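You operate a simulated robot arm through the tools that you are given. There is no shell and no other tool. Be economical: measure what you need, move in short steps, check, and stop when the job is done.

You are at the controls of a simulated two-armed robot. One attempt, no reset.

JOB
Screw both loose jar lids tight and put the jars on the third shelf.
Fine: flour jar and sugar jar; hold each while you screw.

It is judged by the outcome, as a careful person would: the job done as asked, and still so three seconds after it is handed in. It fails if anything else is knocked over, pushed out of place, dropped, spilled or broken. Lids that push on must go on centred and level and be pressed home; caps that screw on are set level and turned clockwise until they are tight.

ROBOT AND FRAMES
Two 7-joint arms with two-finger parallel grippers on one trunk, on a base that drives. Base frame: it is fixed to the floor where the robot stands at the start and does not move with it; the origin is under the middle of the robot, x ahead of it, y to its left, z up. Readings come in m, degrees, newtons and seconds.
The left shoulder is at the start at [0.05, 0.161, 1.098], the right one opposite. With the tool pointing down near the work surface each hand reaches from about 0.24 to 0.68 m from the robot's upright axis, wherever it stands, measured 20 degrees to its own side. Places, roughly: third shelf of the dry goods rack [0.6, 0.7, 1]. Payload 3.43 kg a hand.
The tool frame of a hand sits at the grasp point between the pads (the TCP): z along the fingers, y along the line on which they close. The tips reach 0.03 m beyond it. Largest opening 0.094 m; finger width 0.028, thickness 0.01; the body of the gripper, 0.05 by 0.096 m, starts 0.055 m behind the TCP.
Orientation is told as [roll, pitch, yaw] about the base's x, y, z axes, in that order, counted from this pose: with the fingers straight down and closing along the base's y, the tool's x points along the base's -x, its y along +y and its z along -z.

CONTROLS
- The arms move only by the tool arm_command. It takes "left_motion", "right_motion" or both (then of equal length, played together; a hand with none holds still); each is a list of rows, each a list of 6 numbers: the shift along the tool's x, y, z in m, then the turn, a rotation vector about the tool's x, y, z in degrees. In form: [[x, y, z, rx, ry, rz], ...]. A call has 1 to 8 rows; each row is the pose to reach, as a shift and turn from the pose commanded when the call began, along the tool's axes at that moment. "left_fingers" and "right_fingers" are, for a hand that has rows, the opening, from 0 (shut) to 1 (fully open), set as the call begins (left out, the last holds). Each row takes 0.2 s and may step no farther than 0.05 m and 8.6 degrees from the row before; otherwise, or with a gripper value out of range, the whole call is refused. A pose out of reach is approached as far as the arm can. The call stops where the force on the tool passes 40 N (or 10 N more than at its start, if that is more) or the arm is blocked; 0.2 s more then pass. The fingers move at their own pace (about 0.045 m/s each) and stop on an object; they squeeze with about 42 N. The grip force told is the motor's: it shows also when the fingers shut on nothing. Time passes only in rows, and 0.2 s behind the last, so rows that repeat a pose let the fingers close. The reply holds the time, the measured pose of the TCP, the force on the tool along the base axes, the opening and the grip force, in the units named above and with some noise.
- Cameras (640 x 400 px; columns grow to the right, rows downward): "scene" is now at [0.1337, -0.0029, 1.2478]; the picture's right is [-0.04, -1.00, 0.00], its down [-0.35, 0.01, -0.94] and it looks along [0.94, -0.04, -0.35] (base axes); focal length 236 px, centre (320, 200). "left" rides on the left gripper at [0.076, -0.014, -0.103] in its tool frame; the picture's right is [0.18, 0.98, 0.00], its down [-0.75, 0.14, -0.64] and it looks along [-0.63, 0.12, 0.77] (tool axes); focal length 243 px, centre (320, 200). "right" rides on the right gripper at [0.076, 0.014, -0.102] in its tool frame; the picture's right is [-0.18, 0.98, 0.00], its down [-0.75, -0.14, -0.64] and it looks along [-0.63, -0.12, 0.77] (tool axes); focal length 243 px, centre (320, 200). There is no depth. A picture from a camera that has moved, and an enlarged one, comes with that camera's place and axes in the base frame and with its lens.
- snapshot(camera): a new picture of that camera. The clock stands still meanwhile.
- lift_body(by): slides the trunk up (or, below 0, down) by that many m; the arms and the scene camera ride with it, the base frame stays. It gives what a move gives, with no picture.
- steer(legs): drives the robot by 1 to 6 legs, each [ahead, left, turn to the left] in m, m and degrees, along the robot's own axes; the way and the turn of a leg run together, so that a leg with both is an arc; at most 1.5 m and 180 degrees a leg. The arms and the cameras ride along, it lands a little off, and it stops where it bumps. It gives what a move gives.
- pan_tilt(pan, tilt): turns the head with the scene camera to pan (to the left, within 80 degrees either way) and tilt (down, from -29 to 69), counted from straight ahead of the robot. It gives what a move gives.
- enlarge(camera, box): a new picture of the part [left, top, right, bottom] of that camera's present view, enlarged. The clock stands still meanwhile.
- sign_off(): hands the job in; it is judged then, once.

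Go step by step. Nothing tells you exact positions but the pictures and the camera data: compare them with the known pose of the tool, close in by small moves and look again before you grip or let go. The budget is 120 turns and 92 pictures, counting those below and the enlarged ones. Unless the task says otherwise, let go and move clear before handing in, and close with one line.

The tools are called after "Call:" as name(argument=value, ...) on one line, values as JSON. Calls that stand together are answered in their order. arm_command: Moves the arms, as the interface text tells. Its arguments: {"type":"object","properties":{"left_motion":{"type":"array"},"left_fingers":{"type":"number"},"right_motion":{"type":"array"},"right_fingers":{"type":"number"}},"required":[]} The other tools are called the same way: lift_body (by) slides the trunk up or down; steer (legs) drives the base; pan_tilt (pan, tilt) turns the head that bears the scene camera; snapshot (camera) takes a picture; enlarge (camera, box) takes an enlarged picture of a part of a camera's view; sign_off () hands the job in.

At the start:

```text
t: 0.0
left_eef_pos: [0.3397, 0.0711, 1.1318]
left_orientation: [0.0, 0.0, 0.1]
left_ft_force: [-0.1, 0.6, 0.7]
left_width: 0.0941
left_gripper_force: 0.1
right_eef_pos: [0.3364, -0.2351, 1.1194]
right_orientation: [0.0, -0.1, 0.1]
right_ft_force: [0.8, 0.4, -0.2]
right_width: 0.0939
right_gripper_force: 0.1
trunk travel left (down, up): [-0.125, 0.142]
robot x, y, heading: [0.0022, -0.0011, -0.0]
head pan, tilt: [-2.4, 20.2]
```

scene: 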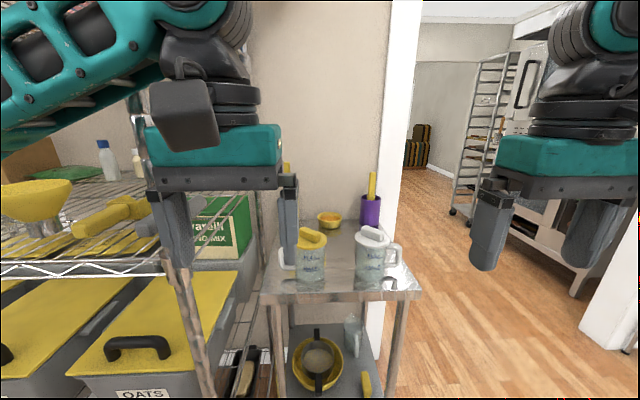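
right: 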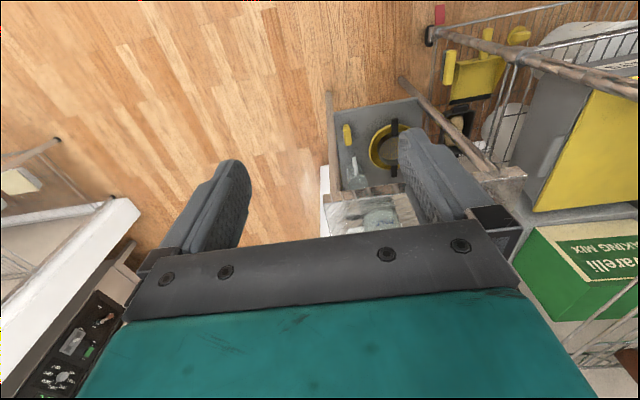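
left: 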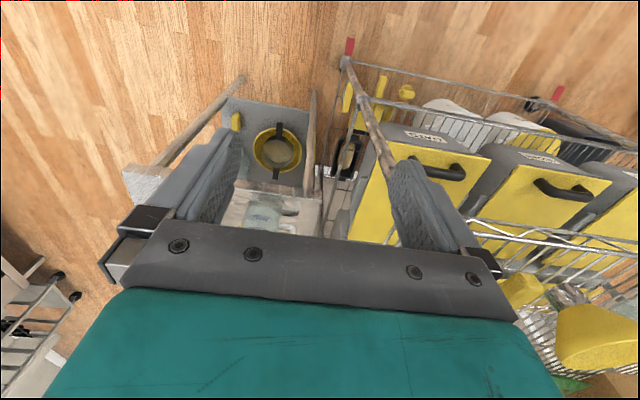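

I see a small cart ahead with two handled jars (one with a yellow lid, one with a white lid) and a wire rack on the left. I'll look closer at both.

Call:
enlarge(camera="scene", box=[240, 160, 440, 300])

Call:
pan_tilt(pan=45, tilt=15)

Call:
snapshot(camera="scene")

```text
2.86 times, centred on (340, 230) of scene
camera zoom: at [0.1337, -0.0029, 1.2478], right [-0.04, -1.0, 0.0], down [-0.35, 0.01, -0.94], along [0.94, -0.04, -0.35], focal length 674 px, centre (263, 114)
```

zoom: 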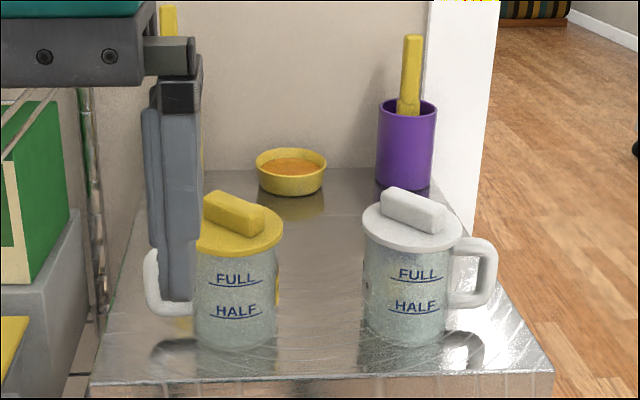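

```text
t: 1.1
left_eef_pos: [0.3396, 0.0714, 1.1309]
left_orientation: [0.0, -0.1, 0.2]
left_ft_force: [0.0, -0.5, 0.1]
left_width: 0.094
left_gripper_force: 0.1
right_eef_pos: [0.3369, -0.2341, 1.1195]
right_orientation: [-0.1, -0.1, 0.0]
right_ft_force: [-0.3, 0.2, 0.1]
right_width: 0.0938
right_gripper_force: 0.0
trunk travel left (down, up): [-0.125, 0.142]
robot x, y, heading: [0.0025, -0.0019, 0.3]
head pan, tilt: [45.0, 15.0]
```

```text
87 pictures are left
camera scene: at [0.1068, 0.067, 1.2563], right [0.71, -0.71, 0.0], down [-0.18, -0.18, -0.97], along [0.68, 0.68, -0.26], focal length 236 px, centre (320, 200)
```

scene: 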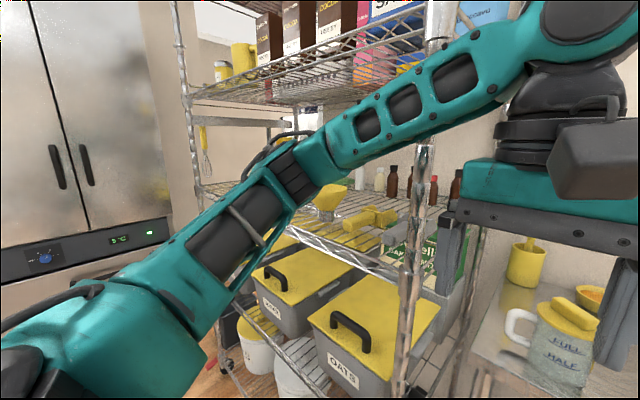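

I estimate the yellow jar at about (0.655, 0.00) and the white one at about (0.655, -0.158), with the lids near z 0.945. I'll drive a little ahead and right to centre on them, then look again.

Call:
steer(legs=[[0, -0.08, 0], [0.1, 0, 0]])

Call:
pan_tilt(pan=0, tilt=35)

Call:
snapshot(camera="scene")

```text
t: 3.0
left_eef_pos: [0.4009, -0.0077, 1.1305]
left_orientation: [1.2, -1.3, -0.8]
left_ft_force: [0.1, 0.6, -0.3]
left_width: 0.0938
left_gripper_force: 0.0
right_eef_pos: [0.4082, -0.3117, 1.1283]
right_orientation: [0.1, -1.3, 0.8]
right_ft_force: [1.1, 0.0, -0.5]
right_width: 0.0939
right_gripper_force: 0.0
trunk travel left (down, up): [-0.125, 0.142]
robot x, y, heading: [0.0867, -0.0785, 0.6]
head pan, tilt: [45.0, 15.0]
stopped in leg 2: the robot was blocked; the commanded pose is now the measured one
```

```text
t: 4.1
left_eef_pos: [0.4007, -0.0075, 1.1317]
left_orientation: [1.1, -1.7, -1.1]
left_ft_force: [-0.5, -0.2, -0.1]
left_width: 0.0938
left_gripper_force: 0.0
right_eef_pos: [0.407, -0.3122, 1.1283]
right_orientation: [0.2, -1.4, 0.6]
right_ft_force: [0.0, -0.1, 1.0]
right_width: 0.0939
right_gripper_force: 0.0
trunk travel left (down, up): [-0.125, 0.142]
robot x, y, heading: [0.0904, -0.0795, 0.6]
head pan, tilt: [0.0, 35.0]
```

```text
86 pictures are left
camera scene: at [0.1952, -0.0791, 1.2272], right [0.01, -1.0, 0.0], down [-0.55, -0.01, -0.83], along [0.83, 0.01, -0.55], focal length 236 px, centre (320, 200)
```

scene: 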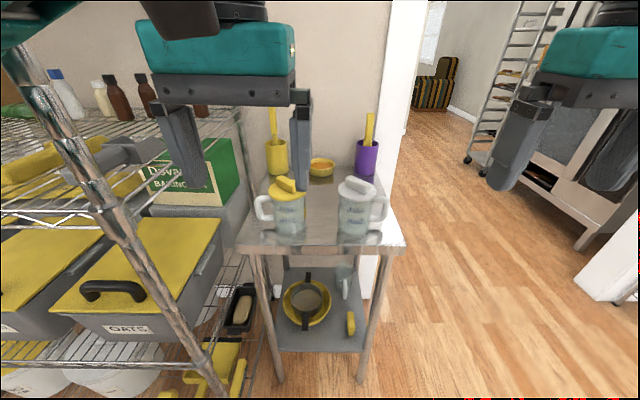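

The base was blocked just short of the target, so I'll back off slightly to clear the contact and take a close look to measure.

Call:
steer(legs=[[-0.025, -0.02, 0]])

Call:
enlarge(camera="scene", box=[220, 120, 420, 245])

Call:
snapshot(camera="left")

```text
t: 5.0
left_eef_pos: [0.3997, -0.0289, 1.1234]
left_orientation: [0.9, 0.1, -0.8]
left_ft_force: [-0.6, 0.3, 0.4]
left_width: 0.0939
left_gripper_force: 0.1
right_eef_pos: [0.4047, -0.3331, 1.1209]
right_orientation: [0.0, -0.1, 0.6]
right_ft_force: [0.6, -0.4, 0.4]
right_width: 0.0938
right_gripper_force: 0.1
trunk travel left (down, up): [-0.125, 0.142]
robot x, y, heading: [0.0649, -0.1022, 0.5]
head pan, tilt: [0.0, 35.0]
```

```text
3.20 times, centred on (320, 182) of scene
camera zoom: at [0.1943, -0.0993, 1.2244], right [0.01, -1.0, 0.0], down [-0.57, 0.0, -0.82], along [0.82, 0.01, -0.57], focal length 755 px, centre (320, 256)
```

zoom: 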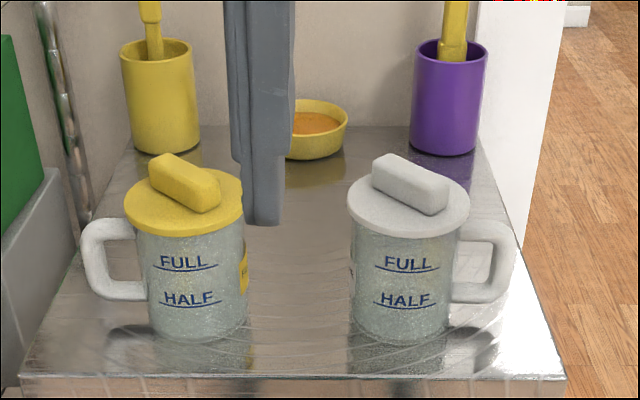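

```text
84 pictures are left
camera left: at [0.3233, -0.044, 1.2261], right [-0.17, 0.99, 0.02], down [0.76, 0.12, 0.64], along [0.63, 0.12, -0.77], focal length 243 px, centre (320, 200)
```

left: 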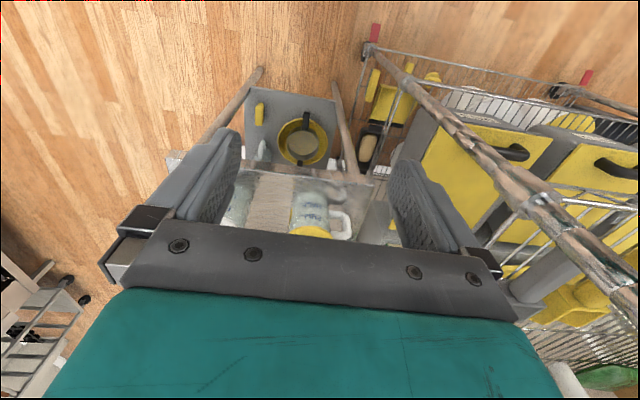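

The jars measure as yellow (0.668, 0.004) and white (0.667, -0.160), with the knob bars at about 38° yaw. I'll send the left hand above the yellow lid and turn the right hand into a slanted pose to hold the jar's body from the front right, away from its handle.

Call:
arm_command(left_motion=[[-0.0335, 0.004, 0.0075, 0.1, 0, -4.8], [-0.067, 0.008, 0.015, 0.2, 0, -9.7], [-0.1005, 0.012, 0.0225, 0.3, 0, -14.5], [-0.134, 0.0165, 0.03, 0.4, 0, -19.4], [-0.1675, 0.0205, 0.0375, 0.5, 0, -24.2], [-0.201, 0.025, 0.045, 0.6, 0, -29.1], [-0.2345, 0.029, 0.0525, 0.8, 0, -34], [-0.268, 0.033, 0.06, 0.9, 0, -38.8]], right_motion=[[-0.012, 0.0166, 0.015, -2.6, -6.3, -4.5], [-0.024, 0.0332, 0.03, -5.2, -12.6, -9.0], [-0.036, 0.05, 0.045, -7.8, -18.9, -13.6], [-0.048, 0.0665, 0.06, -10.4, -25.2, -18.1], [-0.059, 0.083, 0.075, -13.1, -31.5, -22.6], [-0.071, 0.1, 0.09, -15.7, -37.9, -27.1], [-0.083, 0.116, 0.105, -18.3, -44.2, -31.7], [-0.095, 0.133, 0.12, -20.9, -50.5, -36.2]])

Call:
snapshot(camera="scene")

Call:
snapshot(camera="right")

Call:
snapshot(camera="left")

```text
t: 6.8
left_eef_pos: [0.6688, -0.0024, 1.062]
left_orientation: [0.1, -0.2, 37.6]
left_ft_force: [-0.7, -0.3, 0.8]
left_width: 0.0941
left_gripper_force: 0.0
right_eef_pos: [0.4976, -0.2011, 1.0025]
right_orientation: [3.7, -53.8, 37.7]
right_ft_force: [-1.2, -0.2, 1.0]
right_width: 0.094
right_gripper_force: 0.0
trunk travel left (down, up): [-0.125, 0.142]
robot x, y, heading: [0.0731, -0.1028, 0.4]
head pan, tilt: [0.0, 35.0]
```

```text
83 pictures are left
camera scene: at [0.1956, -0.0999, 1.2237], right [0.0, -1.0, 0.0], down [-0.57, 0.0, -0.82], along [0.82, 0.0, -0.57], focal length 236 px, centre (320, 200)
```

scene: 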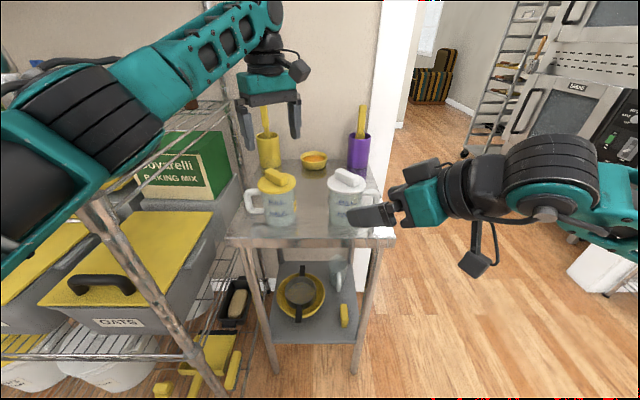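

```text
82 pictures are left
camera right: at [0.3913, -0.2747, 1.0009], right [-0.56, 0.81, 0.19], down [0.06, -0.18, 0.98], along [0.83, 0.56, 0.05], focal length 243 px, centre (320, 200)
```

right: 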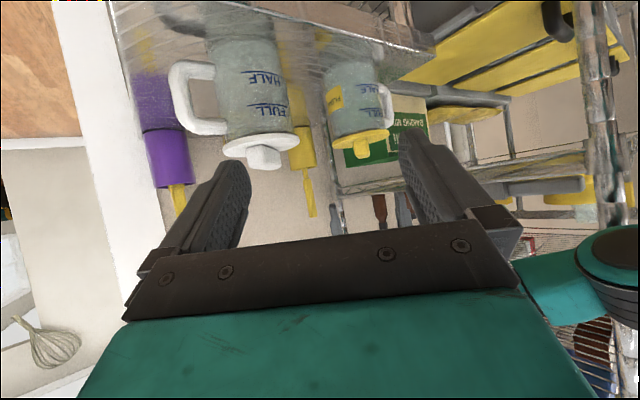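

```text
81 pictures are left
camera left: at [0.6171, -0.0616, 1.1642], right [-0.75, 0.67, 0.0], down [0.51, 0.57, 0.65], along [0.43, 0.48, -0.76], focal length 243 px, centre (320, 200)
```

left: 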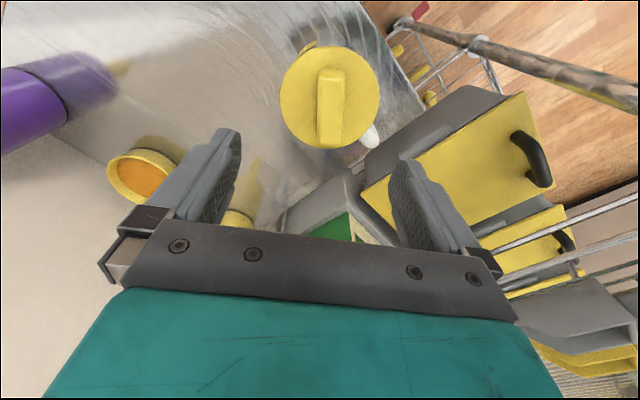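

The left hand is aligned with the yellow knob's bar and the arms are clear of each other. I'll finish turning the right hand and lower it to a pre-grasp point in front of the yellow jar.

Call:
arm_command(right_motion=[[0.0046, 0.0063, 0.034, -1, -2.5, -1.8], [0.0092, 0.0127, 0.068, -2.6, -6.3, -4.5], [0.0139, 0.019, 0.102, -2.6, -6.3, -4.5], [0.0185, 0.0254, 0.136, -2.6, -6.3, -4.5], [0.0231, 0.0317, 0.1695, -2.6, -6.3, -4.5]])

Call:
enlarge(camera="scene", box=[220, 80, 420, 245])

Call:
snapshot(camera="right")

```text
t: 8.0
left_eef_pos: [0.6675, 0.0011, 1.0628]
left_orientation: [0.0, -0.2, 38.0]
left_ft_force: [0.2, -0.6, 0.0]
left_width: 0.0939
left_gripper_force: 0.1
right_eef_pos: [0.5675, -0.0905, 0.8837]
right_orientation: [-0.1, -60.1, 45.5]
right_ft_force: [-1.0, -0.1, 0.3]
right_width: 0.0942
right_gripper_force: 0.1
trunk travel left (down, up): [-0.125, 0.142]
robot x, y, heading: [0.0667, -0.1004, 0.5]
head pan, tilt: [0.0, 35.0]
```

```text
2.42 times, centred on (320, 162) of scene
camera zoom: at [0.1948, -0.0989, 1.2243], right [0.01, -1.0, 0.0], down [-0.57, -0.01, -0.82], along [0.82, 0.01, -0.57], focal length 572 px, centre (320, 291)
```

zoom: 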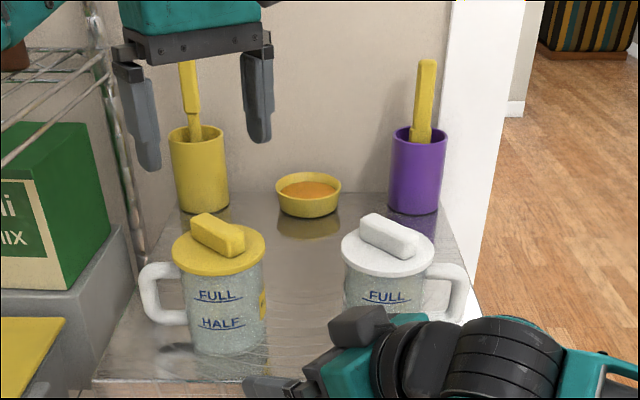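

```text
79 pictures are left
camera right: at [0.4685, -0.1719, 0.8671], right [-0.64, 0.75, 0.16], down [-0.03, -0.23, 0.97], along [0.77, 0.62, 0.17], focal length 243 px, centre (320, 200)
```

right: 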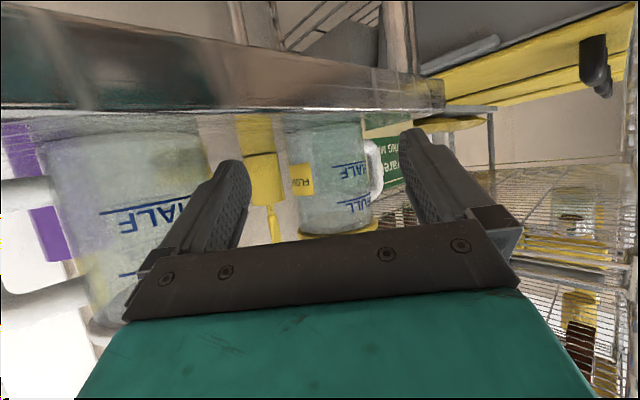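

The right hand is lined up with the yellow jar's axis, which I now put near (0.662, 0.0025). I'll advance level along the approach line most of the way and look again.

Call:
arm_command(right_motion=[[-0.015, 0, 0.026, 0, 0, 0], [-0.03, 0, 0.052, 0, 0, 0], [-0.045, 0, 0.078, 0, 0, 0]])

Call:
snapshot(camera="right")

Call:
snapshot(camera="left")

```text
t: 8.8
left_eef_pos: [0.6678, 0.0009, 1.0629]
left_orientation: [-0.1, -0.1, 38.0]
left_ft_force: [0.2, 0.3, 0.3]
left_width: 0.0939
left_gripper_force: 0.0
right_eef_pos: [0.6299, -0.0274, 0.8825]
right_orientation: [-0.1, -60.1, 45.6]
right_ft_force: [-0.3, 0.4, 0.2]
right_width: 0.094
right_gripper_force: 0.1
trunk travel left (down, up): [-0.125, 0.142]
robot x, y, heading: [0.0628, -0.1032, 0.5]
head pan, tilt: [0.0, 35.0]
```

```text
78 pictures are left
camera right: at [0.5321, -0.1081, 0.8674], right [-0.64, 0.75, 0.16], down [-0.03, -0.23, 0.97], along [0.77, 0.62, 0.16], focal length 243 px, centre (320, 200)
```

right: 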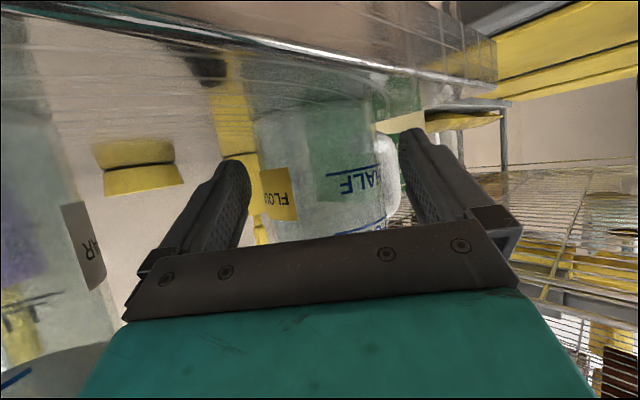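

```text
77 pictures are left
camera left: at [0.6163, -0.0578, 1.1647], right [-0.75, 0.66, 0.0], down [0.51, 0.57, 0.64], along [0.43, 0.48, -0.77], focal length 243 px, centre (320, 200)
```

left: 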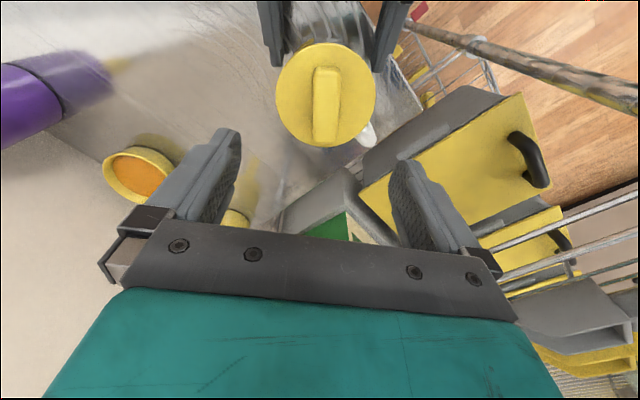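

Both views show the jar centred between the right fingers (yellow is flour, white is sugar). I'll advance the last 3 cm and then close on the body.

Call:
arm_command(right_motion=[[-0.0075, 0, 0.013, 0, 0, 0], [-0.0155, 0, 0.0268, 0, 0, 0]])

Call:
arm_command(right_motion=[[0, 0, 0, 0, 0, 0], [0, 0, 0, 0, 0, 0], [0, 0, 0, 0, 0, 0]], right_fingers=0)

Call:
snapshot(camera="left")

Call:
enlarge(camera="scene", box=[220, 80, 420, 245])

```text
t: 9.4
left_eef_pos: [0.6675, 0.0013, 1.0639]
left_orientation: [0.0, -0.3, 38.0]
left_ft_force: [0.3, -1.0, 0.1]
left_width: 0.094
left_gripper_force: 0.1
right_eef_pos: [0.6511, -0.0052, 0.8824]
right_orientation: [-0.2, -60.2, 45.6]
right_ft_force: [-1.7, -1.6, 1.7]
right_width: 0.0939
right_gripper_force: 0.2
trunk travel left (down, up): [-0.125, 0.142]
robot x, y, heading: [0.0653, -0.1022, 1.0]
head pan, tilt: [0.0, 35.0]
```

```text
t: 10.2
left_eef_pos: [0.6682, 0.0013, 1.0632]
left_orientation: [-0.1, -0.2, 38.1]
left_ft_force: [0.4, 0.6, 0.5]
left_width: 0.094
left_gripper_force: 0.0
right_eef_pos: [0.6513, -0.005, 0.8839]
right_orientation: [-0.1, -60.2, 45.6]
right_ft_force: [1.9, -1.5, 1.0]
right_width: 0.0805
right_gripper_force: 41.9
trunk travel left (down, up): [-0.125, 0.142]
robot x, y, heading: [0.0637, -0.1024, 0.3]
head pan, tilt: [0.0, 35.0]
```

```text
76 pictures are left
camera left: at [0.6162, -0.0581, 1.1648], right [-0.75, 0.66, 0.0], down [0.51, 0.57, 0.64], along [0.43, 0.48, -0.77], focal length 243 px, centre (320, 200)
```

left: 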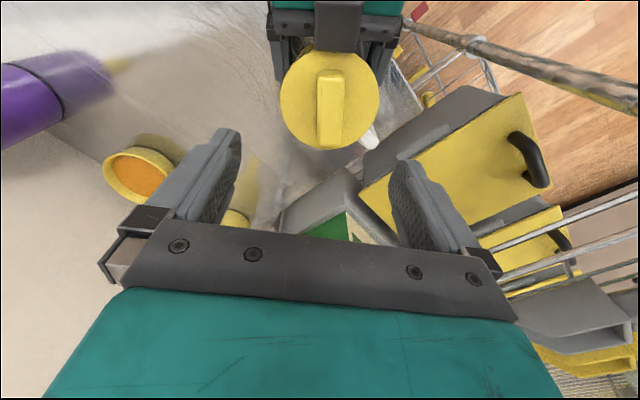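

```text
2.42 times, centred on (320, 162) of scene
camera zoom: at [0.1947, -0.0992, 1.2243], right [0.01, -1.0, 0.0], down [-0.57, 0.0, -0.82], along [0.82, 0.01, -0.57], focal length 572 px, centre (320, 291)
```

zoom: 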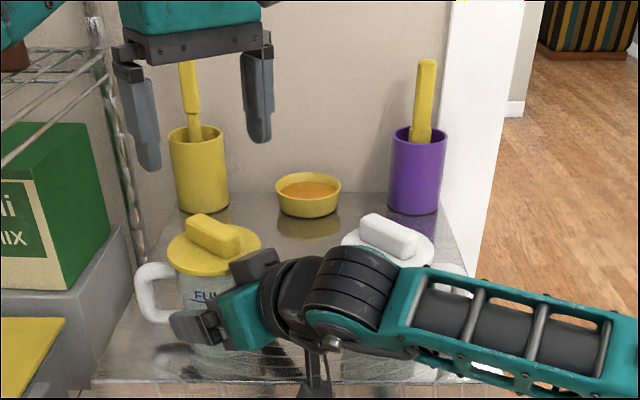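

The right hand holds the flour jar firmly (width 0.0805). I'll zoom into the left camera to get the knob's exact angle and centre.

Call:
enlarge(camera="left", box=[250, 30, 410, 160])

```text
3.08 times, centred on (330, 95) of left
camera zoom: at [0.6162, -0.0581, 1.1648], right [-0.75, 0.66, 0.0], down [0.51, 0.57, 0.64], along [0.43, 0.48, -0.77], focal length 746 px, centre (289, 523)
```

zoom: 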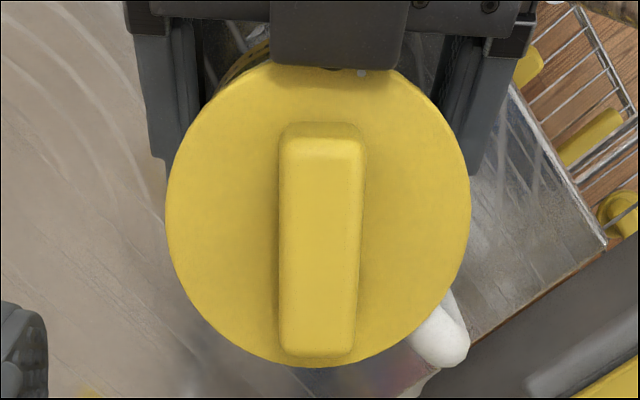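

The knob's bar is at about 49° yaw and centred near (0.657, 0.002). I'll align the left hand, part-close its fingers and descend to just above the knob.

Call:
arm_command(left_motion=[[0.004, 0.004, 0.015, 0, 0, -5.5], [0.0083, 0.0078, 0.035, 0, 0, -10.9], [0.0083, 0.0078, 0.055, 0, 0, -10.9], [0.0083, 0.0078, 0.063, 0, 0, -10.9]], left_fingers=0.55)

Call:
snapshot(camera="left")

Call:
enlarge(camera="scene", box=[220, 80, 420, 245])

```text
t: 11.2
left_eef_pos: [0.6543, -0.0025, 1.0035]
left_orientation: [0.0, -0.5, 48.8]
left_ft_force: [-0.1, -0.2, 0.1]
left_width: 0.0517
left_gripper_force: 0.0
right_eef_pos: [0.6493, -0.0079, 0.8836]
right_orientation: [0.1, -60.3, 45.4]
right_ft_force: [0.7, 0.9, 0.2]
right_width: 0.0804
right_gripper_force: 42.4
trunk travel left (down, up): [-0.125, 0.142]
robot x, y, heading: [0.0658, -0.1062, 0.4]
head pan, tilt: [0.0, 35.0]
```

```text
73 pictures are left
camera left: at [0.6151, -0.0701, 1.1041], right [-0.86, 0.51, 0.0], down [0.39, 0.66, 0.65], along [0.33, 0.56, -0.76], focal length 243 px, centre (320, 200)
```

left: 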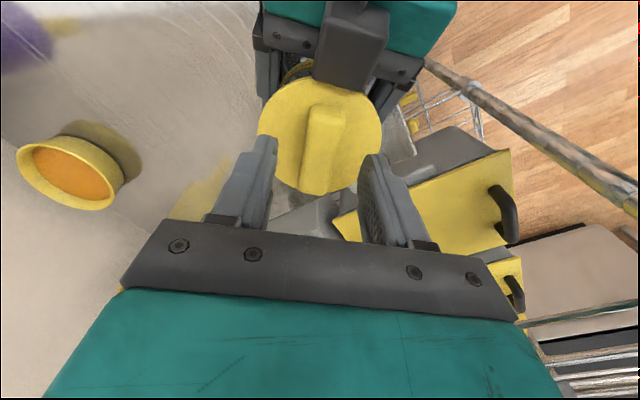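

```text
2.42 times, centred on (320, 162) of scene
camera zoom: at [0.1922, -0.1035, 1.2247], right [0.01, -1.0, 0.0], down [-0.57, 0.0, -0.82], along [0.82, 0.01, -0.57], focal length 572 px, centre (320, 291)
```

zoom: 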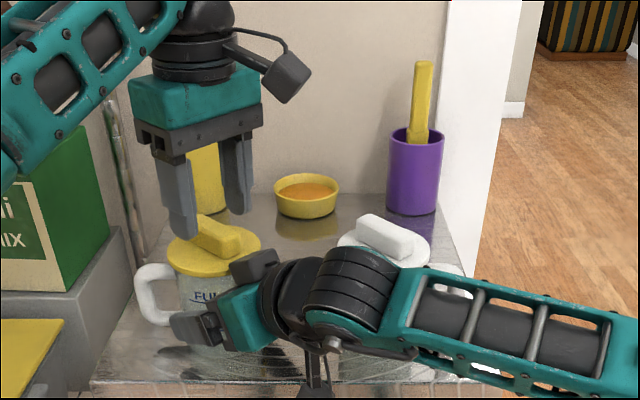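

The fingers straddle the bar with good alignment and centring. I'll descend 27 mm and close on the knob.

Call:
arm_command(left_motion=[[0.0005, 0.0012, 0.015, 0, 0, 0], [0.0005, 0.0012, 0.0275, 0, 0, 0]])

Call:
snapshot(camera="left")

Call:
enlarge(camera="scene", box=[240, 140, 340, 220])

```text
t: 11.8
left_eef_pos: [0.6541, -0.0008, 0.9772]
left_orientation: [0.0, -0.5, 48.9]
left_ft_force: [-2.4, -1.4, 5.6]
left_width: 0.0516
left_gripper_force: 0.0
right_eef_pos: [0.6494, -0.0073, 0.8834]
right_orientation: [0.0, -60.2, 45.5]
right_ft_force: [3.2, 0.9, -7.9]
right_width: 0.0803
right_gripper_force: 42.5
trunk travel left (down, up): [-0.125, 0.142]
robot x, y, heading: [0.0652, -0.1025, 0.6]
head pan, tilt: [0.0, 35.0]
```

```text
71 pictures are left
camera left: at [0.6144, -0.0688, 1.0785], right [-0.86, 0.51, 0.0], down [0.39, 0.66, 0.65], along [0.33, 0.56, -0.76], focal length 243 px, centre (320, 200)
```

left: 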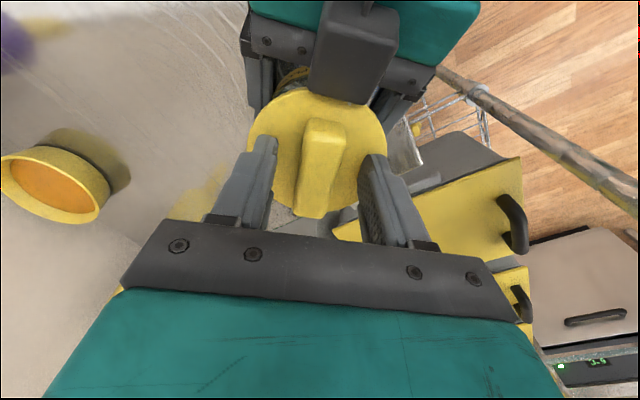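

```text
5.00 times, centred on (290, 180) of scene
camera zoom: at [0.1923, -0.1034, 1.2246], right [0.01, -1.0, 0.0], down [-0.57, 0.0, -0.82], along [0.82, 0.01, -0.57], focal length 1180 px, centre (470, 300)
```

zoom: 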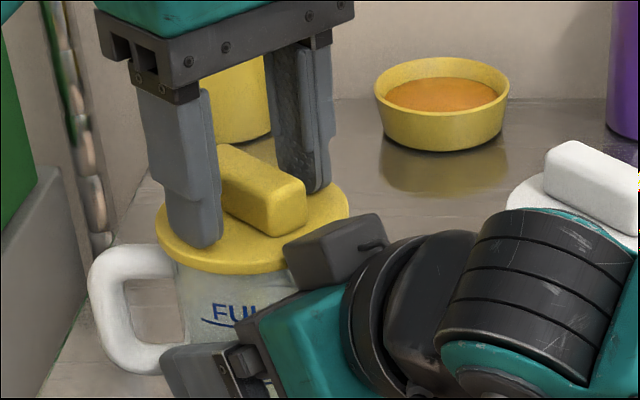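

The tips lightly touch the lid plate, about 5 N. I'll lift 2 mm and close on the knob.

Call:
arm_command(left_motion=[[0, 0, -0.002, 0, 0, 0], [0, 0, -0.002, 0, 0, 0], [0, 0, -0.002, 0, 0, 0], [0, 0, -0.002, 0, 0, 0]], left_fingers=0)

```text
t: 12.8
left_eef_pos: [0.6551, 0.0008, 0.977]
left_orientation: [-0.2, -0.4, 48.9]
left_ft_force: [11.6, 1.9, 8.4]
left_width: 0.0202
left_gripper_force: 42.0
right_eef_pos: [0.6485, -0.0063, 0.8839]
right_orientation: [0.0, -60.2, 45.6]
right_ft_force: [-10.9, -1.7, -11.9]
right_width: 0.0801
right_gripper_force: 42.3
trunk travel left (down, up): [-0.125, 0.142]
robot x, y, heading: [0.0634, -0.1025, 0.4]
head pan, tilt: [0.0, 35.0]
```

Both hands hold firmly. I'll turn the lid clockwise 60° in steps.

Call:
arm_command(left_motion=[[-0.001, -0.001, 0, 0, 0, 7.5], [-0.001, -0.001, 0, 0, 0, 15], [-0.001, -0.001, 0, 0, 0, 22.5], [-0.001, -0.001, 0, 0, 0, 30], [-0.001, -0.001, 0, 0, 0, 37.5], [-0.001, -0.001, 0, 0, 0, 45], [-0.001, -0.001, 0, 0, 0, 52.5], [-0.001, -0.001, 0, 0, 0, 60]])

Call:
enlarge(camera="scene", box=[240, 140, 340, 220])

```text
t: 14.6
left_eef_pos: [0.6561, 0.0023, 0.977]
left_orientation: [0.3, -0.2, -11.2]
left_ft_force: [9.1, 6.0, 7.3]
left_width: 0.0202
left_gripper_force: 41.8
right_eef_pos: [0.6492, -0.006, 0.8836]
right_orientation: [-0.1, -60.1, 45.3]
right_ft_force: [-8.6, -5.6, -10.9]
right_width: 0.0802
right_gripper_force: 41.6
trunk travel left (down, up): [-0.125, 0.142]
robot x, y, heading: [0.065, -0.1037, 0.3]
head pan, tilt: [0.0, 35.0]
```

```text
5.00 times, centred on (290, 180) of scene
camera zoom: at [0.1928, -0.1009, 1.2247], right [0.01, -1.0, 0.0], down [-0.57, 0.0, -0.82], along [0.82, 0.01, -0.57], focal length 1180 px, centre (470, 300)
```

zoom: 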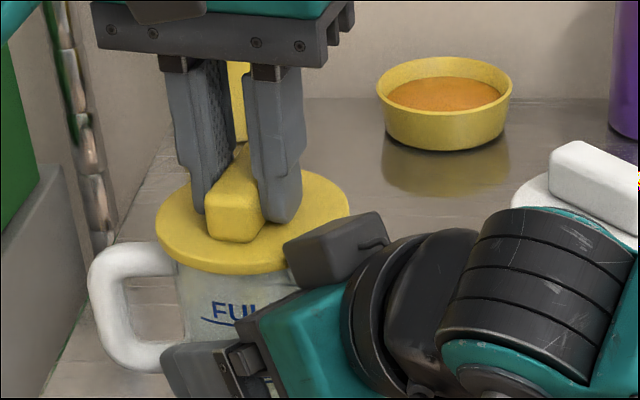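

The lid has turned 60° and the jar stayed put. I'll keep turning.

Call:
arm_command(left_motion=[[-0.0013, 0.0013, 0, 0, 0, 8], [-0.0013, 0.0013, 0, 0, 0, 16], [-0.0013, 0.0013, 0, 0, 0, 24], [-0.0013, 0.0013, 0, 0, 0, 32], [-0.0013, 0.0013, 0, 0, 0, 40], [-0.0013, 0.0013, 0, 0, 0, 48], [-0.0013, 0.0013, 0, 0, 0, 56], [-0.0013, 0.0013, 0, 0, 0, 64]])

Call:
enlarge(camera="scene", box=[240, 140, 340, 220])

```text
t: 16.4
left_eef_pos: [0.6569, 0.0053, 0.9744]
left_orientation: [0.3, 0.3, -75.1]
left_ft_force: [8.8, 17.0, 6.4]
left_width: 0.0205
left_gripper_force: 42.4
right_eef_pos: [0.6511, -0.0061, 0.8838]
right_orientation: [-0.2, -60.0, 45.6]
right_ft_force: [-10.7, -19.8, -1.1]
right_width: 0.0799
right_gripper_force: 41.4
trunk travel left (down, up): [-0.125, 0.142]
robot x, y, heading: [0.0636, -0.1013, 0.6]
head pan, tilt: [0.0, 35.0]
```

```text
5.00 times, centred on (290, 180) of scene
camera zoom: at [0.1941, -0.0999, 1.2243], right [0.01, -1.0, 0.0], down [-0.57, 0.0, -0.82], along [0.82, 0.01, -0.57], focal length 1180 px, centre (470, 300)
```

zoom: 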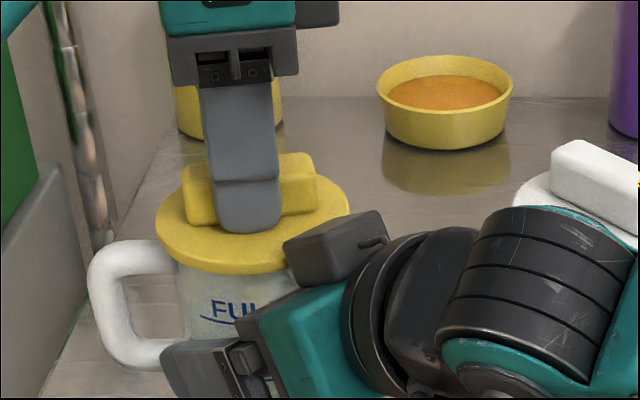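

The lid continues to turn and dropped about 2.5 mm. Lateral force is building, so I'll shift slightly to relieve it and keep turning.

Call:
arm_command(left_motion=[[0.0026, 0.0017, 0, 0, 0, 7], [0.0026, 0.0017, 0, 0, 0, 14], [0.0026, 0.0017, 0, 0, 0, 21], [0.0026, 0.0017, 0, 0, 0, 28], [0.0026, 0.0017, 0, 0, 0, 35], [0.0026, 0.0017, 0, 0, 0, 42], [0.0026, 0.0017, 0, 0, 0, 49], [0.0026, 0.0017, 0, 0, 0, 56]])

Call:
enlarge(camera="scene", box=[240, 140, 340, 220])

```text
t: 17.8
left_eef_pos: [0.6607, 0.0057, 0.9769]
left_orientation: [0.4, 1.2, -115.6]
left_ft_force: [7.7, 3.5, -0.2]
left_width: 0.0281
left_gripper_force: 41.8
right_eef_pos: [0.6502, -0.0077, 0.8842]
right_orientation: [0.4, -60.2, 44.9]
right_ft_force: [-6.3, -2.8, 1.6]
right_width: 0.0786
right_gripper_force: 41.7
trunk travel left (down, up): [-0.125, 0.142]
robot x, y, heading: [0.063, -0.102, 0.3]
head pan, tilt: [0.0, 35.0]
stopped in row 7 (right hand): the force on the tool passed its limit (the readings are from after the stop); the commanded pose is now the measured one
```

```text
5.00 times, centred on (290, 180) of scene
camera zoom: at [0.1934, -0.1029, 1.2247], right [0.01, -1.0, 0.0], down [-0.57, 0.0, -0.82], along [0.82, 0.01, -0.57], focal length 1180 px, centre (470, 300)
```

zoom: 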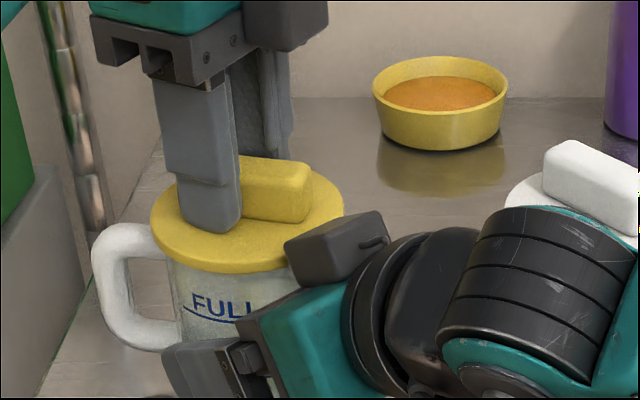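

The grip began to slip on the bar and the force limit tripped, so the lid seems tight. I'll release the knob, raise the left hand and inspect.

Call:
arm_command(left_motion=[[0, 0, 0, 0, 0, 0], [0, 0, 0, 0, 0, 0], [0, 0, -0.01, 0, 0, 0], [0, 0, -0.04, 0, 0, 0], [0, 0, -0.08, 0, 0, 0]], left_fingers=0.6)

Call:
enlarge(camera="scene", box=[240, 120, 360, 220])

Call:
snapshot(camera="left")

```text
t: 19.0
left_eef_pos: [0.6608, 0.0088, 1.0545]
left_orientation: [0.4, 0.9, -115.7]
left_ft_force: [0.2, -0.7, 0.1]
left_width: 0.0563
left_gripper_force: 0.0
right_eef_pos: [0.6508, -0.0053, 0.8832]
right_orientation: [0.0, -60.2, 45.4]
right_ft_force: [-1.6, -0.8, 3.1]
right_width: 0.0786
right_gripper_force: 42.0
trunk travel left (down, up): [-0.125, 0.142]
robot x, y, heading: [0.0672, -0.1002, 0.6]
head pan, tilt: [0.0, 35.0]
```

```text
4.00 times, centred on (300, 170) of scene
camera zoom: at [0.1946, -0.0993, 1.2246], right [0.01, -1.0, 0.0], down [-0.57, 0.0, -0.82], along [0.82, 0.01, -0.57], focal length 944 px, centre (400, 320)
```

zoom: 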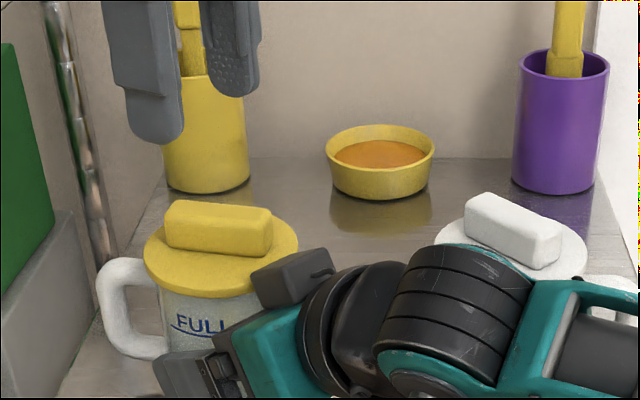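

```text
65 pictures are left
camera left: at [0.6795, 0.0819, 1.158], right [0.97, -0.26, 0.01], down [-0.21, -0.75, 0.63], along [-0.16, -0.61, -0.78], focal length 243 px, centre (320, 200)
```

left: 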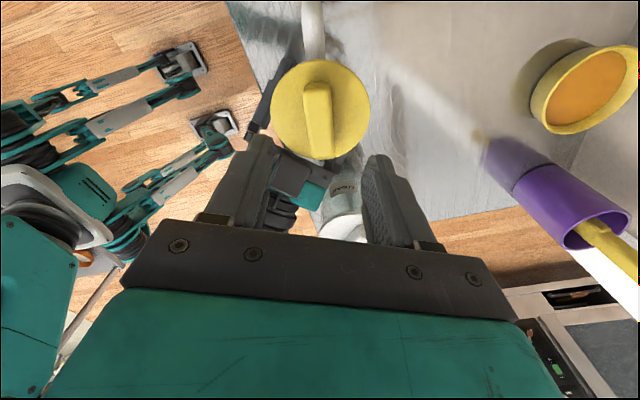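

The flour lid looks level and the bar is now near -100° yaw, and it slipped at the end, so it's probably tight. I'll re-grip the bar squarely and give one confirming twist.

Call:
arm_command(left_motion=[[0.0047, 0, 0.02, 0, 0, -8], [0.0047, 0, 0.045, 0, 0, -15.7], [0.0047, 0, 0.065, 0, 0, -15.7], [0.0047, 0, 0.0775, 0, 0, -15.7]])

Call:
arm_command(left_motion=[[0, 0, 0, 0, 0, 0], [0, 0, 0, 0, 0, 0], [0, 0, 0, 0, 0, 0], [0, 0, 0, 0, 0, 0]], left_fingers=0)

Call:
enlarge(camera="scene", box=[240, 120, 360, 220])

```text
t: 20.0
left_eef_pos: [0.6605, 0.0057, 0.9819]
left_orientation: [0.8, 1.2, -100.1]
left_ft_force: [-0.3, 0.1, -0.4]
left_width: 0.0563
left_gripper_force: 0.0
right_eef_pos: [0.6476, -0.0094, 0.8853]
right_orientation: [0.3, -60.4, 45.0]
right_ft_force: [-0.2, -0.3, -3.4]
right_width: 0.0785
right_gripper_force: 42.4
trunk travel left (down, up): [-0.125, 0.142]
robot x, y, heading: [0.0663, -0.1038, 0.5]
head pan, tilt: [0.0, 35.0]
```

```text
t: 21.0
left_eef_pos: [0.6603, 0.0059, 0.9803]
left_orientation: [0.6, 1.0, -100.2]
left_ft_force: [-8.7, -1.0, 1.8]
left_width: 0.0204
left_gripper_force: 42.0
right_eef_pos: [0.6497, -0.0109, 0.8853]
right_orientation: [0.3, -60.4, 44.7]
right_ft_force: [9.0, 0.4, -4.6]
right_width: 0.0783
right_gripper_force: 42.0
trunk travel left (down, up): [-0.125, 0.142]
robot x, y, heading: [0.0672, -0.103, 0.4]
head pan, tilt: [0.0, 35.0]
```

```text
4.00 times, centred on (300, 170) of scene
camera zoom: at [0.1914, -0.1058, 1.2247], right [0.01, -1.0, -0.01], down [-0.57, 0.0, -0.82], along [0.82, 0.01, -0.57], focal length 944 px, centre (400, 320)
```

zoom: 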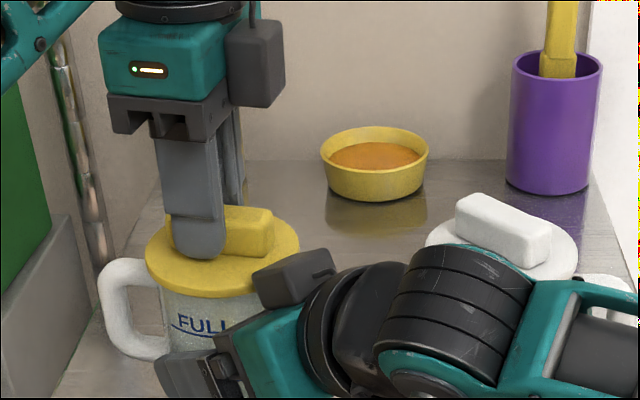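

Gripped squarely. I'll apply a short clockwise twist and watch for slip.

Call:
arm_command(left_motion=[[0, 0, 0, 0, 0, 4], [0, 0, 0, 0, 0, 8], [0, 0, 0, 0, 0, 12], [0, 0, 0, 0, 0, 16], [0, 0, 0, 0, 0, 20]])

Call:
enlarge(camera="scene", box=[240, 120, 360, 220])

```text
t: 22.2
left_eef_pos: [0.6621, 0.007, 0.9818]
left_orientation: [0.4, 1.7, -119.8]
left_ft_force: [21.9, 8.4, -2.4]
left_width: 0.0259
left_gripper_force: 42.2
right_eef_pos: [0.6486, -0.0092, 0.8863]
right_orientation: [0.5, -60.6, 45.1]
right_ft_force: [-22.5, -8.9, -0.3]
right_width: 0.0757
right_gripper_force: 42.1
trunk travel left (down, up): [-0.125, 0.142]
robot x, y, heading: [0.0664, -0.1056, 0.3]
head pan, tilt: [0.0, 35.0]
```

```text
4.00 times, centred on (300, 170) of scene
camera zoom: at [0.1915, -0.1073, 1.2248], right [0.01, -1.0, -0.01], down [-0.57, 0.0, -0.82], along [0.82, 0.01, -0.57], focal length 944 px, centre (400, 320)
```

zoom: 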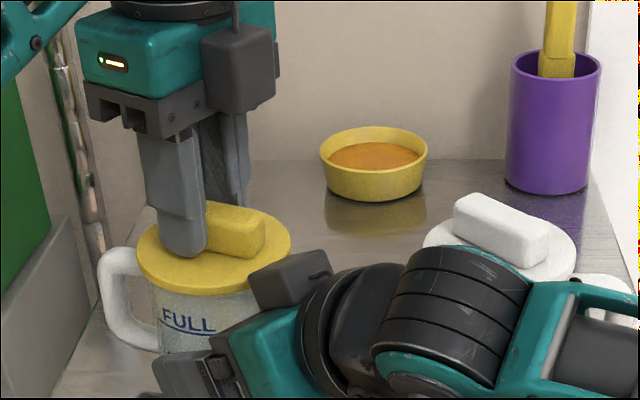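

The jar and lid now move together, so the lid is tight. The jar is being squeezed forward out of the right grip, though, so I'll release the knob, back off and then re-seat the right hand.

Call:
arm_command(left_motion=[[0, 0, 0, 0, 0, 0], [0, 0, 0, 0, 0, 0], [0, 0, -0.01, 0, 0, 0], [0, 0, -0.05, 0, 0, 0], [0, 0, -0.1, 0, 0, 0]], left_fingers=0.6)

Call:
snapshot(camera="right")

Call:
snapshot(camera="left")

Call:
enlarge(camera="scene", box=[240, 120, 360, 220])

```text
t: 23.4
left_eef_pos: [0.6607, 0.0128, 1.0762]
left_orientation: [0.3, 0.9, -119.9]
left_ft_force: [-1.4, -0.6, 0.7]
left_width: 0.0563
left_gripper_force: 0.0
right_eef_pos: [0.6512, -0.0041, 0.8846]
right_orientation: [0.0, -60.2, 45.4]
right_ft_force: [-2.2, 1.4, 1.7]
right_width: 0.0758
right_gripper_force: 42.5
trunk travel left (down, up): [-0.125, 0.142]
robot x, y, heading: [0.064, -0.098, 0.5]
head pan, tilt: [0.0, 35.0]
```

```text
62 pictures are left
camera right: at [0.5523, -0.0852, 0.8673], right [-0.64, 0.75, 0.16], down [-0.03, -0.23, 0.97], along [0.77, 0.61, 0.17], focal length 243 px, centre (320, 200)
```

right: 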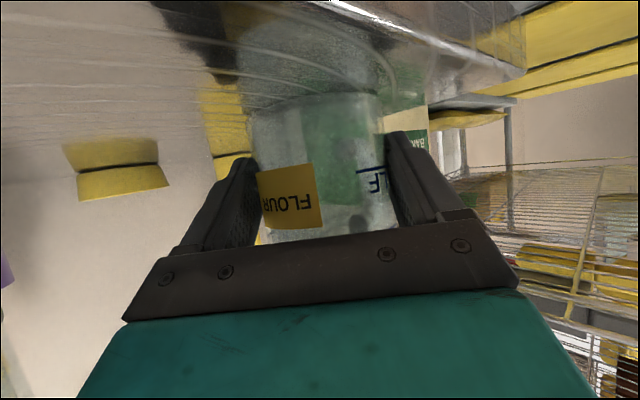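

```text
61 pictures are left
camera left: at [0.6851, 0.0843, 1.1796], right [0.94, -0.33, 0.01], down [-0.26, -0.73, 0.63], along [-0.2, -0.6, -0.78], focal length 243 px, centre (320, 200)
```

left: 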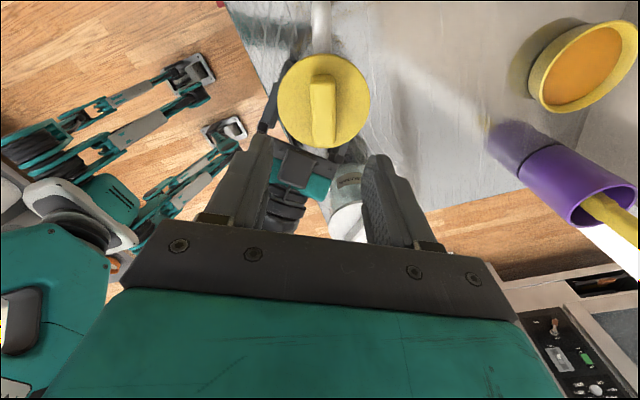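

```text
4.00 times, centred on (300, 170) of scene
camera zoom: at [0.1948, -0.0991, 1.2245], right [0.01, -1.0, 0.0], down [-0.57, 0.0, -0.82], along [0.82, 0.01, -0.57], focal length 944 px, centre (400, 320)
```

zoom: 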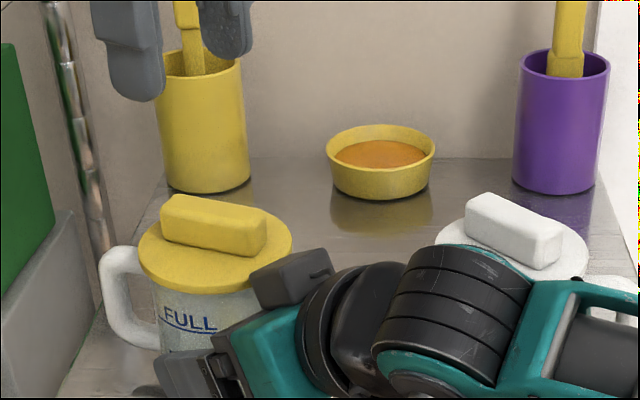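

The jar's centre is now about 2 cm ahead of the right TCP. I'll open, advance 17 mm with a small sideways correction, and re-grip around the middle of the jar.

Call:
arm_command(right_motion=[[0, 0, 0, 0, 0, 0], [0, 0.003, 0, 0, 0, 0], [-0.0045, 0.003, 0.0075, 0, 0, 0], [-0.0085, 0.003, 0.0147, 0, 0, 0]], right_fingers=1)

Call:
snapshot(camera="right")

Call:
enlarge(camera="scene", box=[240, 120, 360, 220])

```text
t: 24.4
left_eef_pos: [0.6602, 0.0107, 1.076]
left_orientation: [0.2, 0.9, -120.2]
left_ft_force: [-0.7, -0.3, 0.3]
left_width: 0.0562
left_gripper_force: 0.1
right_eef_pos: [0.6594, 0.0082, 0.8821]
right_orientation: [0.1, -60.1, 45.3]
right_ft_force: [-0.8, -1.1, 0.9]
right_width: 0.0938
right_gripper_force: 0.1
trunk travel left (down, up): [-0.125, 0.142]
robot x, y, heading: [0.0693, -0.1018, 0.4]
head pan, tilt: [0.0, 35.0]
```

```text
59 pictures are left
camera right: at [0.561, -0.0725, 0.8664], right [-0.64, 0.76, 0.16], down [-0.03, -0.23, 0.97], along [0.77, 0.61, 0.16], focal length 243 px, centre (320, 200)
```

right: 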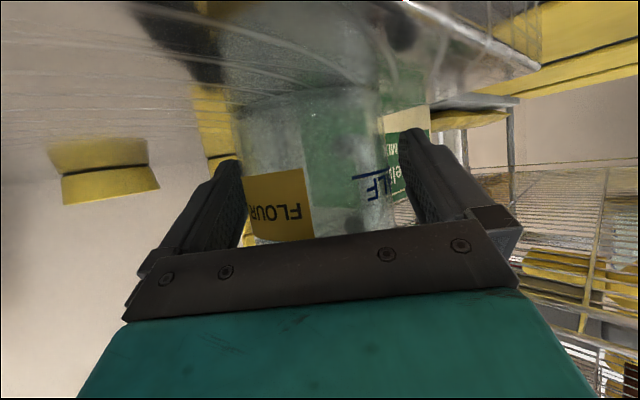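

```text
4.00 times, centred on (300, 170) of scene
camera zoom: at [0.1944, -0.0997, 1.2243], right [0.01, -1.0, 0.0], down [-0.57, 0.0, -0.82], along [0.82, 0.01, -0.57], focal length 944 px, centre (400, 320)
```

zoom: 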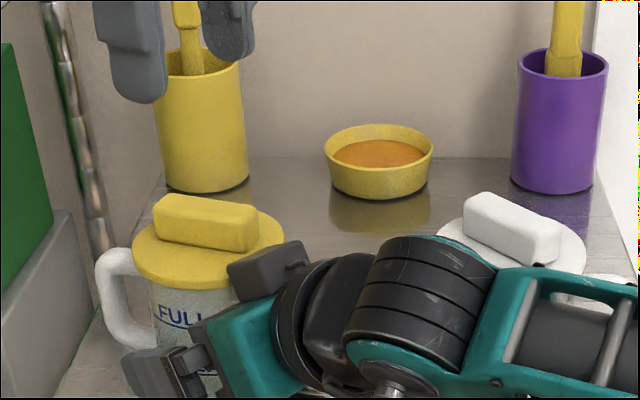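

The jar is now between the fingers with the pads around its middle. I'll close.

Call:
arm_command(right_motion=[[0, -0.002, 0, 0, 0, 0], [0, -0.002, 0, 0, 0, 0], [0, -0.002, 0, 0, 0, 0], [0, -0.002, 0, 0, 0, 0]], right_fingers=0)

Call:
snapshot(camera="left")

```text
t: 25.4
left_eef_pos: [0.6587, 0.0108, 1.0763]
left_orientation: [0.3, 0.9, -120.0]
left_ft_force: [-0.1, -0.2, -0.8]
left_width: 0.0564
left_gripper_force: 0.1
right_eef_pos: [0.6611, 0.0061, 0.8827]
right_orientation: [0.0, -60.1, 45.4]
right_ft_force: [0.2, -2.5, 2.5]
right_width: 0.0787
right_gripper_force: 42.2
trunk travel left (down, up): [-0.125, 0.142]
robot x, y, heading: [0.0634, -0.1004, 0.5]
head pan, tilt: [0.0, 35.0]
```

```text
57 pictures are left
camera left: at [0.685, 0.082, 1.1785], right [0.94, -0.33, 0.01], down [-0.26, -0.73, 0.63], along [-0.21, -0.6, -0.78], focal length 243 px, centre (320, 200)
```

left: 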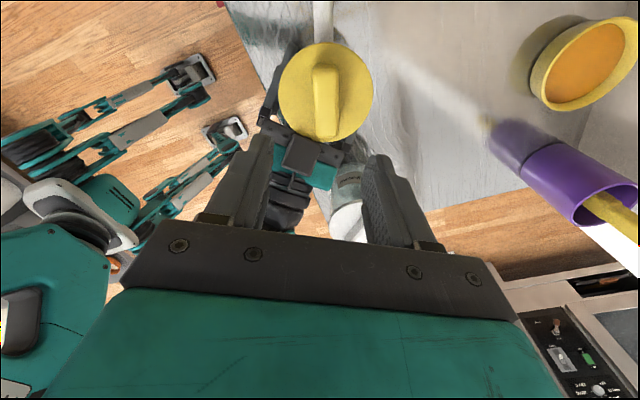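

The flour jar is gripped across nearly its full diameter (0.0787). I'll retreat the left hand up and back while unwinding its wrist, before lifting the jar.

Call:
arm_command(left_motion=[[0, 0, -0.045, 0, 0, -8.5], [0, 0, -0.09, 0, 0, -17], [-0.008, -0.04, -0.11, 0, 0, -25.5], [-0.017, -0.085, -0.12, 0, 0, -34], [-0.026, -0.13, -0.12, 0, 0, -42.5], [-0.034, -0.177, -0.12, 0, 0, -51], [-0.043, -0.222, -0.12, 0, 0, -59.5], [-0.052, -0.268, -0.12, 0, 0, -68]])

Call:
arm_command(left_motion=[[0, 0, 0, 0, 0, -8.5], [0, 0, 0, 0, 0, -17], [0, 0, 0, 0, 0, -25.5], [0, 0, 0, 0, 0, -34], [0, 0, 0, 0, 0, -42.5], [0, 0, 0, 0, 0, -50]], right_motion=[[-0.0087, 0, -0.005, 0, 0, 0], [-0.0173, 0, -0.01, 0, 0, 0], [-0.026, 0, -0.015, 0, 0, 0], [-0.0433, 0, -0.025, 0, 0, 0], [-0.065, 0, -0.0375, 0, 0, 0], [-0.0866, 0, -0.05, 0, 0, 0]])

Call:
snapshot(camera="scene")

```text
t: 27.2
left_eef_pos: [0.4004, 0.1007, 1.1964]
left_orientation: [0.9, 0.1, -51.9]
left_ft_force: [0.0, 0.0, -0.2]
left_width: 0.0563
left_gripper_force: 0.1
left hand out of reach, approached as far as the arm can: row 2, 3
right_eef_pos: [0.6613, 0.0088, 0.8824]
right_orientation: [0.1, -60.1, 45.4]
right_ft_force: [0.3, 1.1, -1.7]
right_width: 0.0789
right_gripper_force: 42.1
trunk travel left (down, up): [-0.125, 0.142]
robot x, y, heading: [0.0683, -0.1004, 0.4]
head pan, tilt: [0.0, 35.0]
```

```text
t: 28.6
left_eef_pos: [0.4019, 0.0998, 1.1943]
left_orientation: [0.6, -0.6, -1.8]
left_ft_force: [-0.1, -0.5, 0.7]
left_width: 0.0563
left_gripper_force: 0.1
right_eef_pos: [0.6609, 0.0068, 0.9823]
right_orientation: [0.0, -60.1, 45.4]
right_ft_force: [1.2, 1.1, -3.7]
right_width: 0.0782
right_gripper_force: 41.6
trunk travel left (down, up): [-0.125, 0.142]
robot x, y, heading: [0.0712, -0.1002, 0.2]
head pan, tilt: [0.0, 35.0]
```

```text
56 pictures are left
camera scene: at [0.1948, -0.0995, 1.2242], right [0.01, -1.0, 0.0], down [-0.57, 0.0, -0.82], along [0.82, 0.01, -0.57], focal length 236 px, centre (320, 200)
```

scene: 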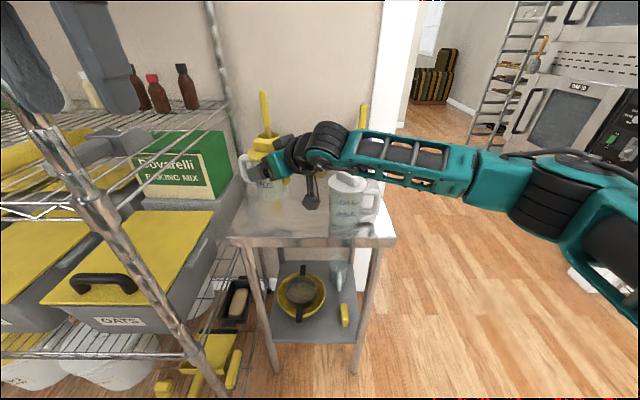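

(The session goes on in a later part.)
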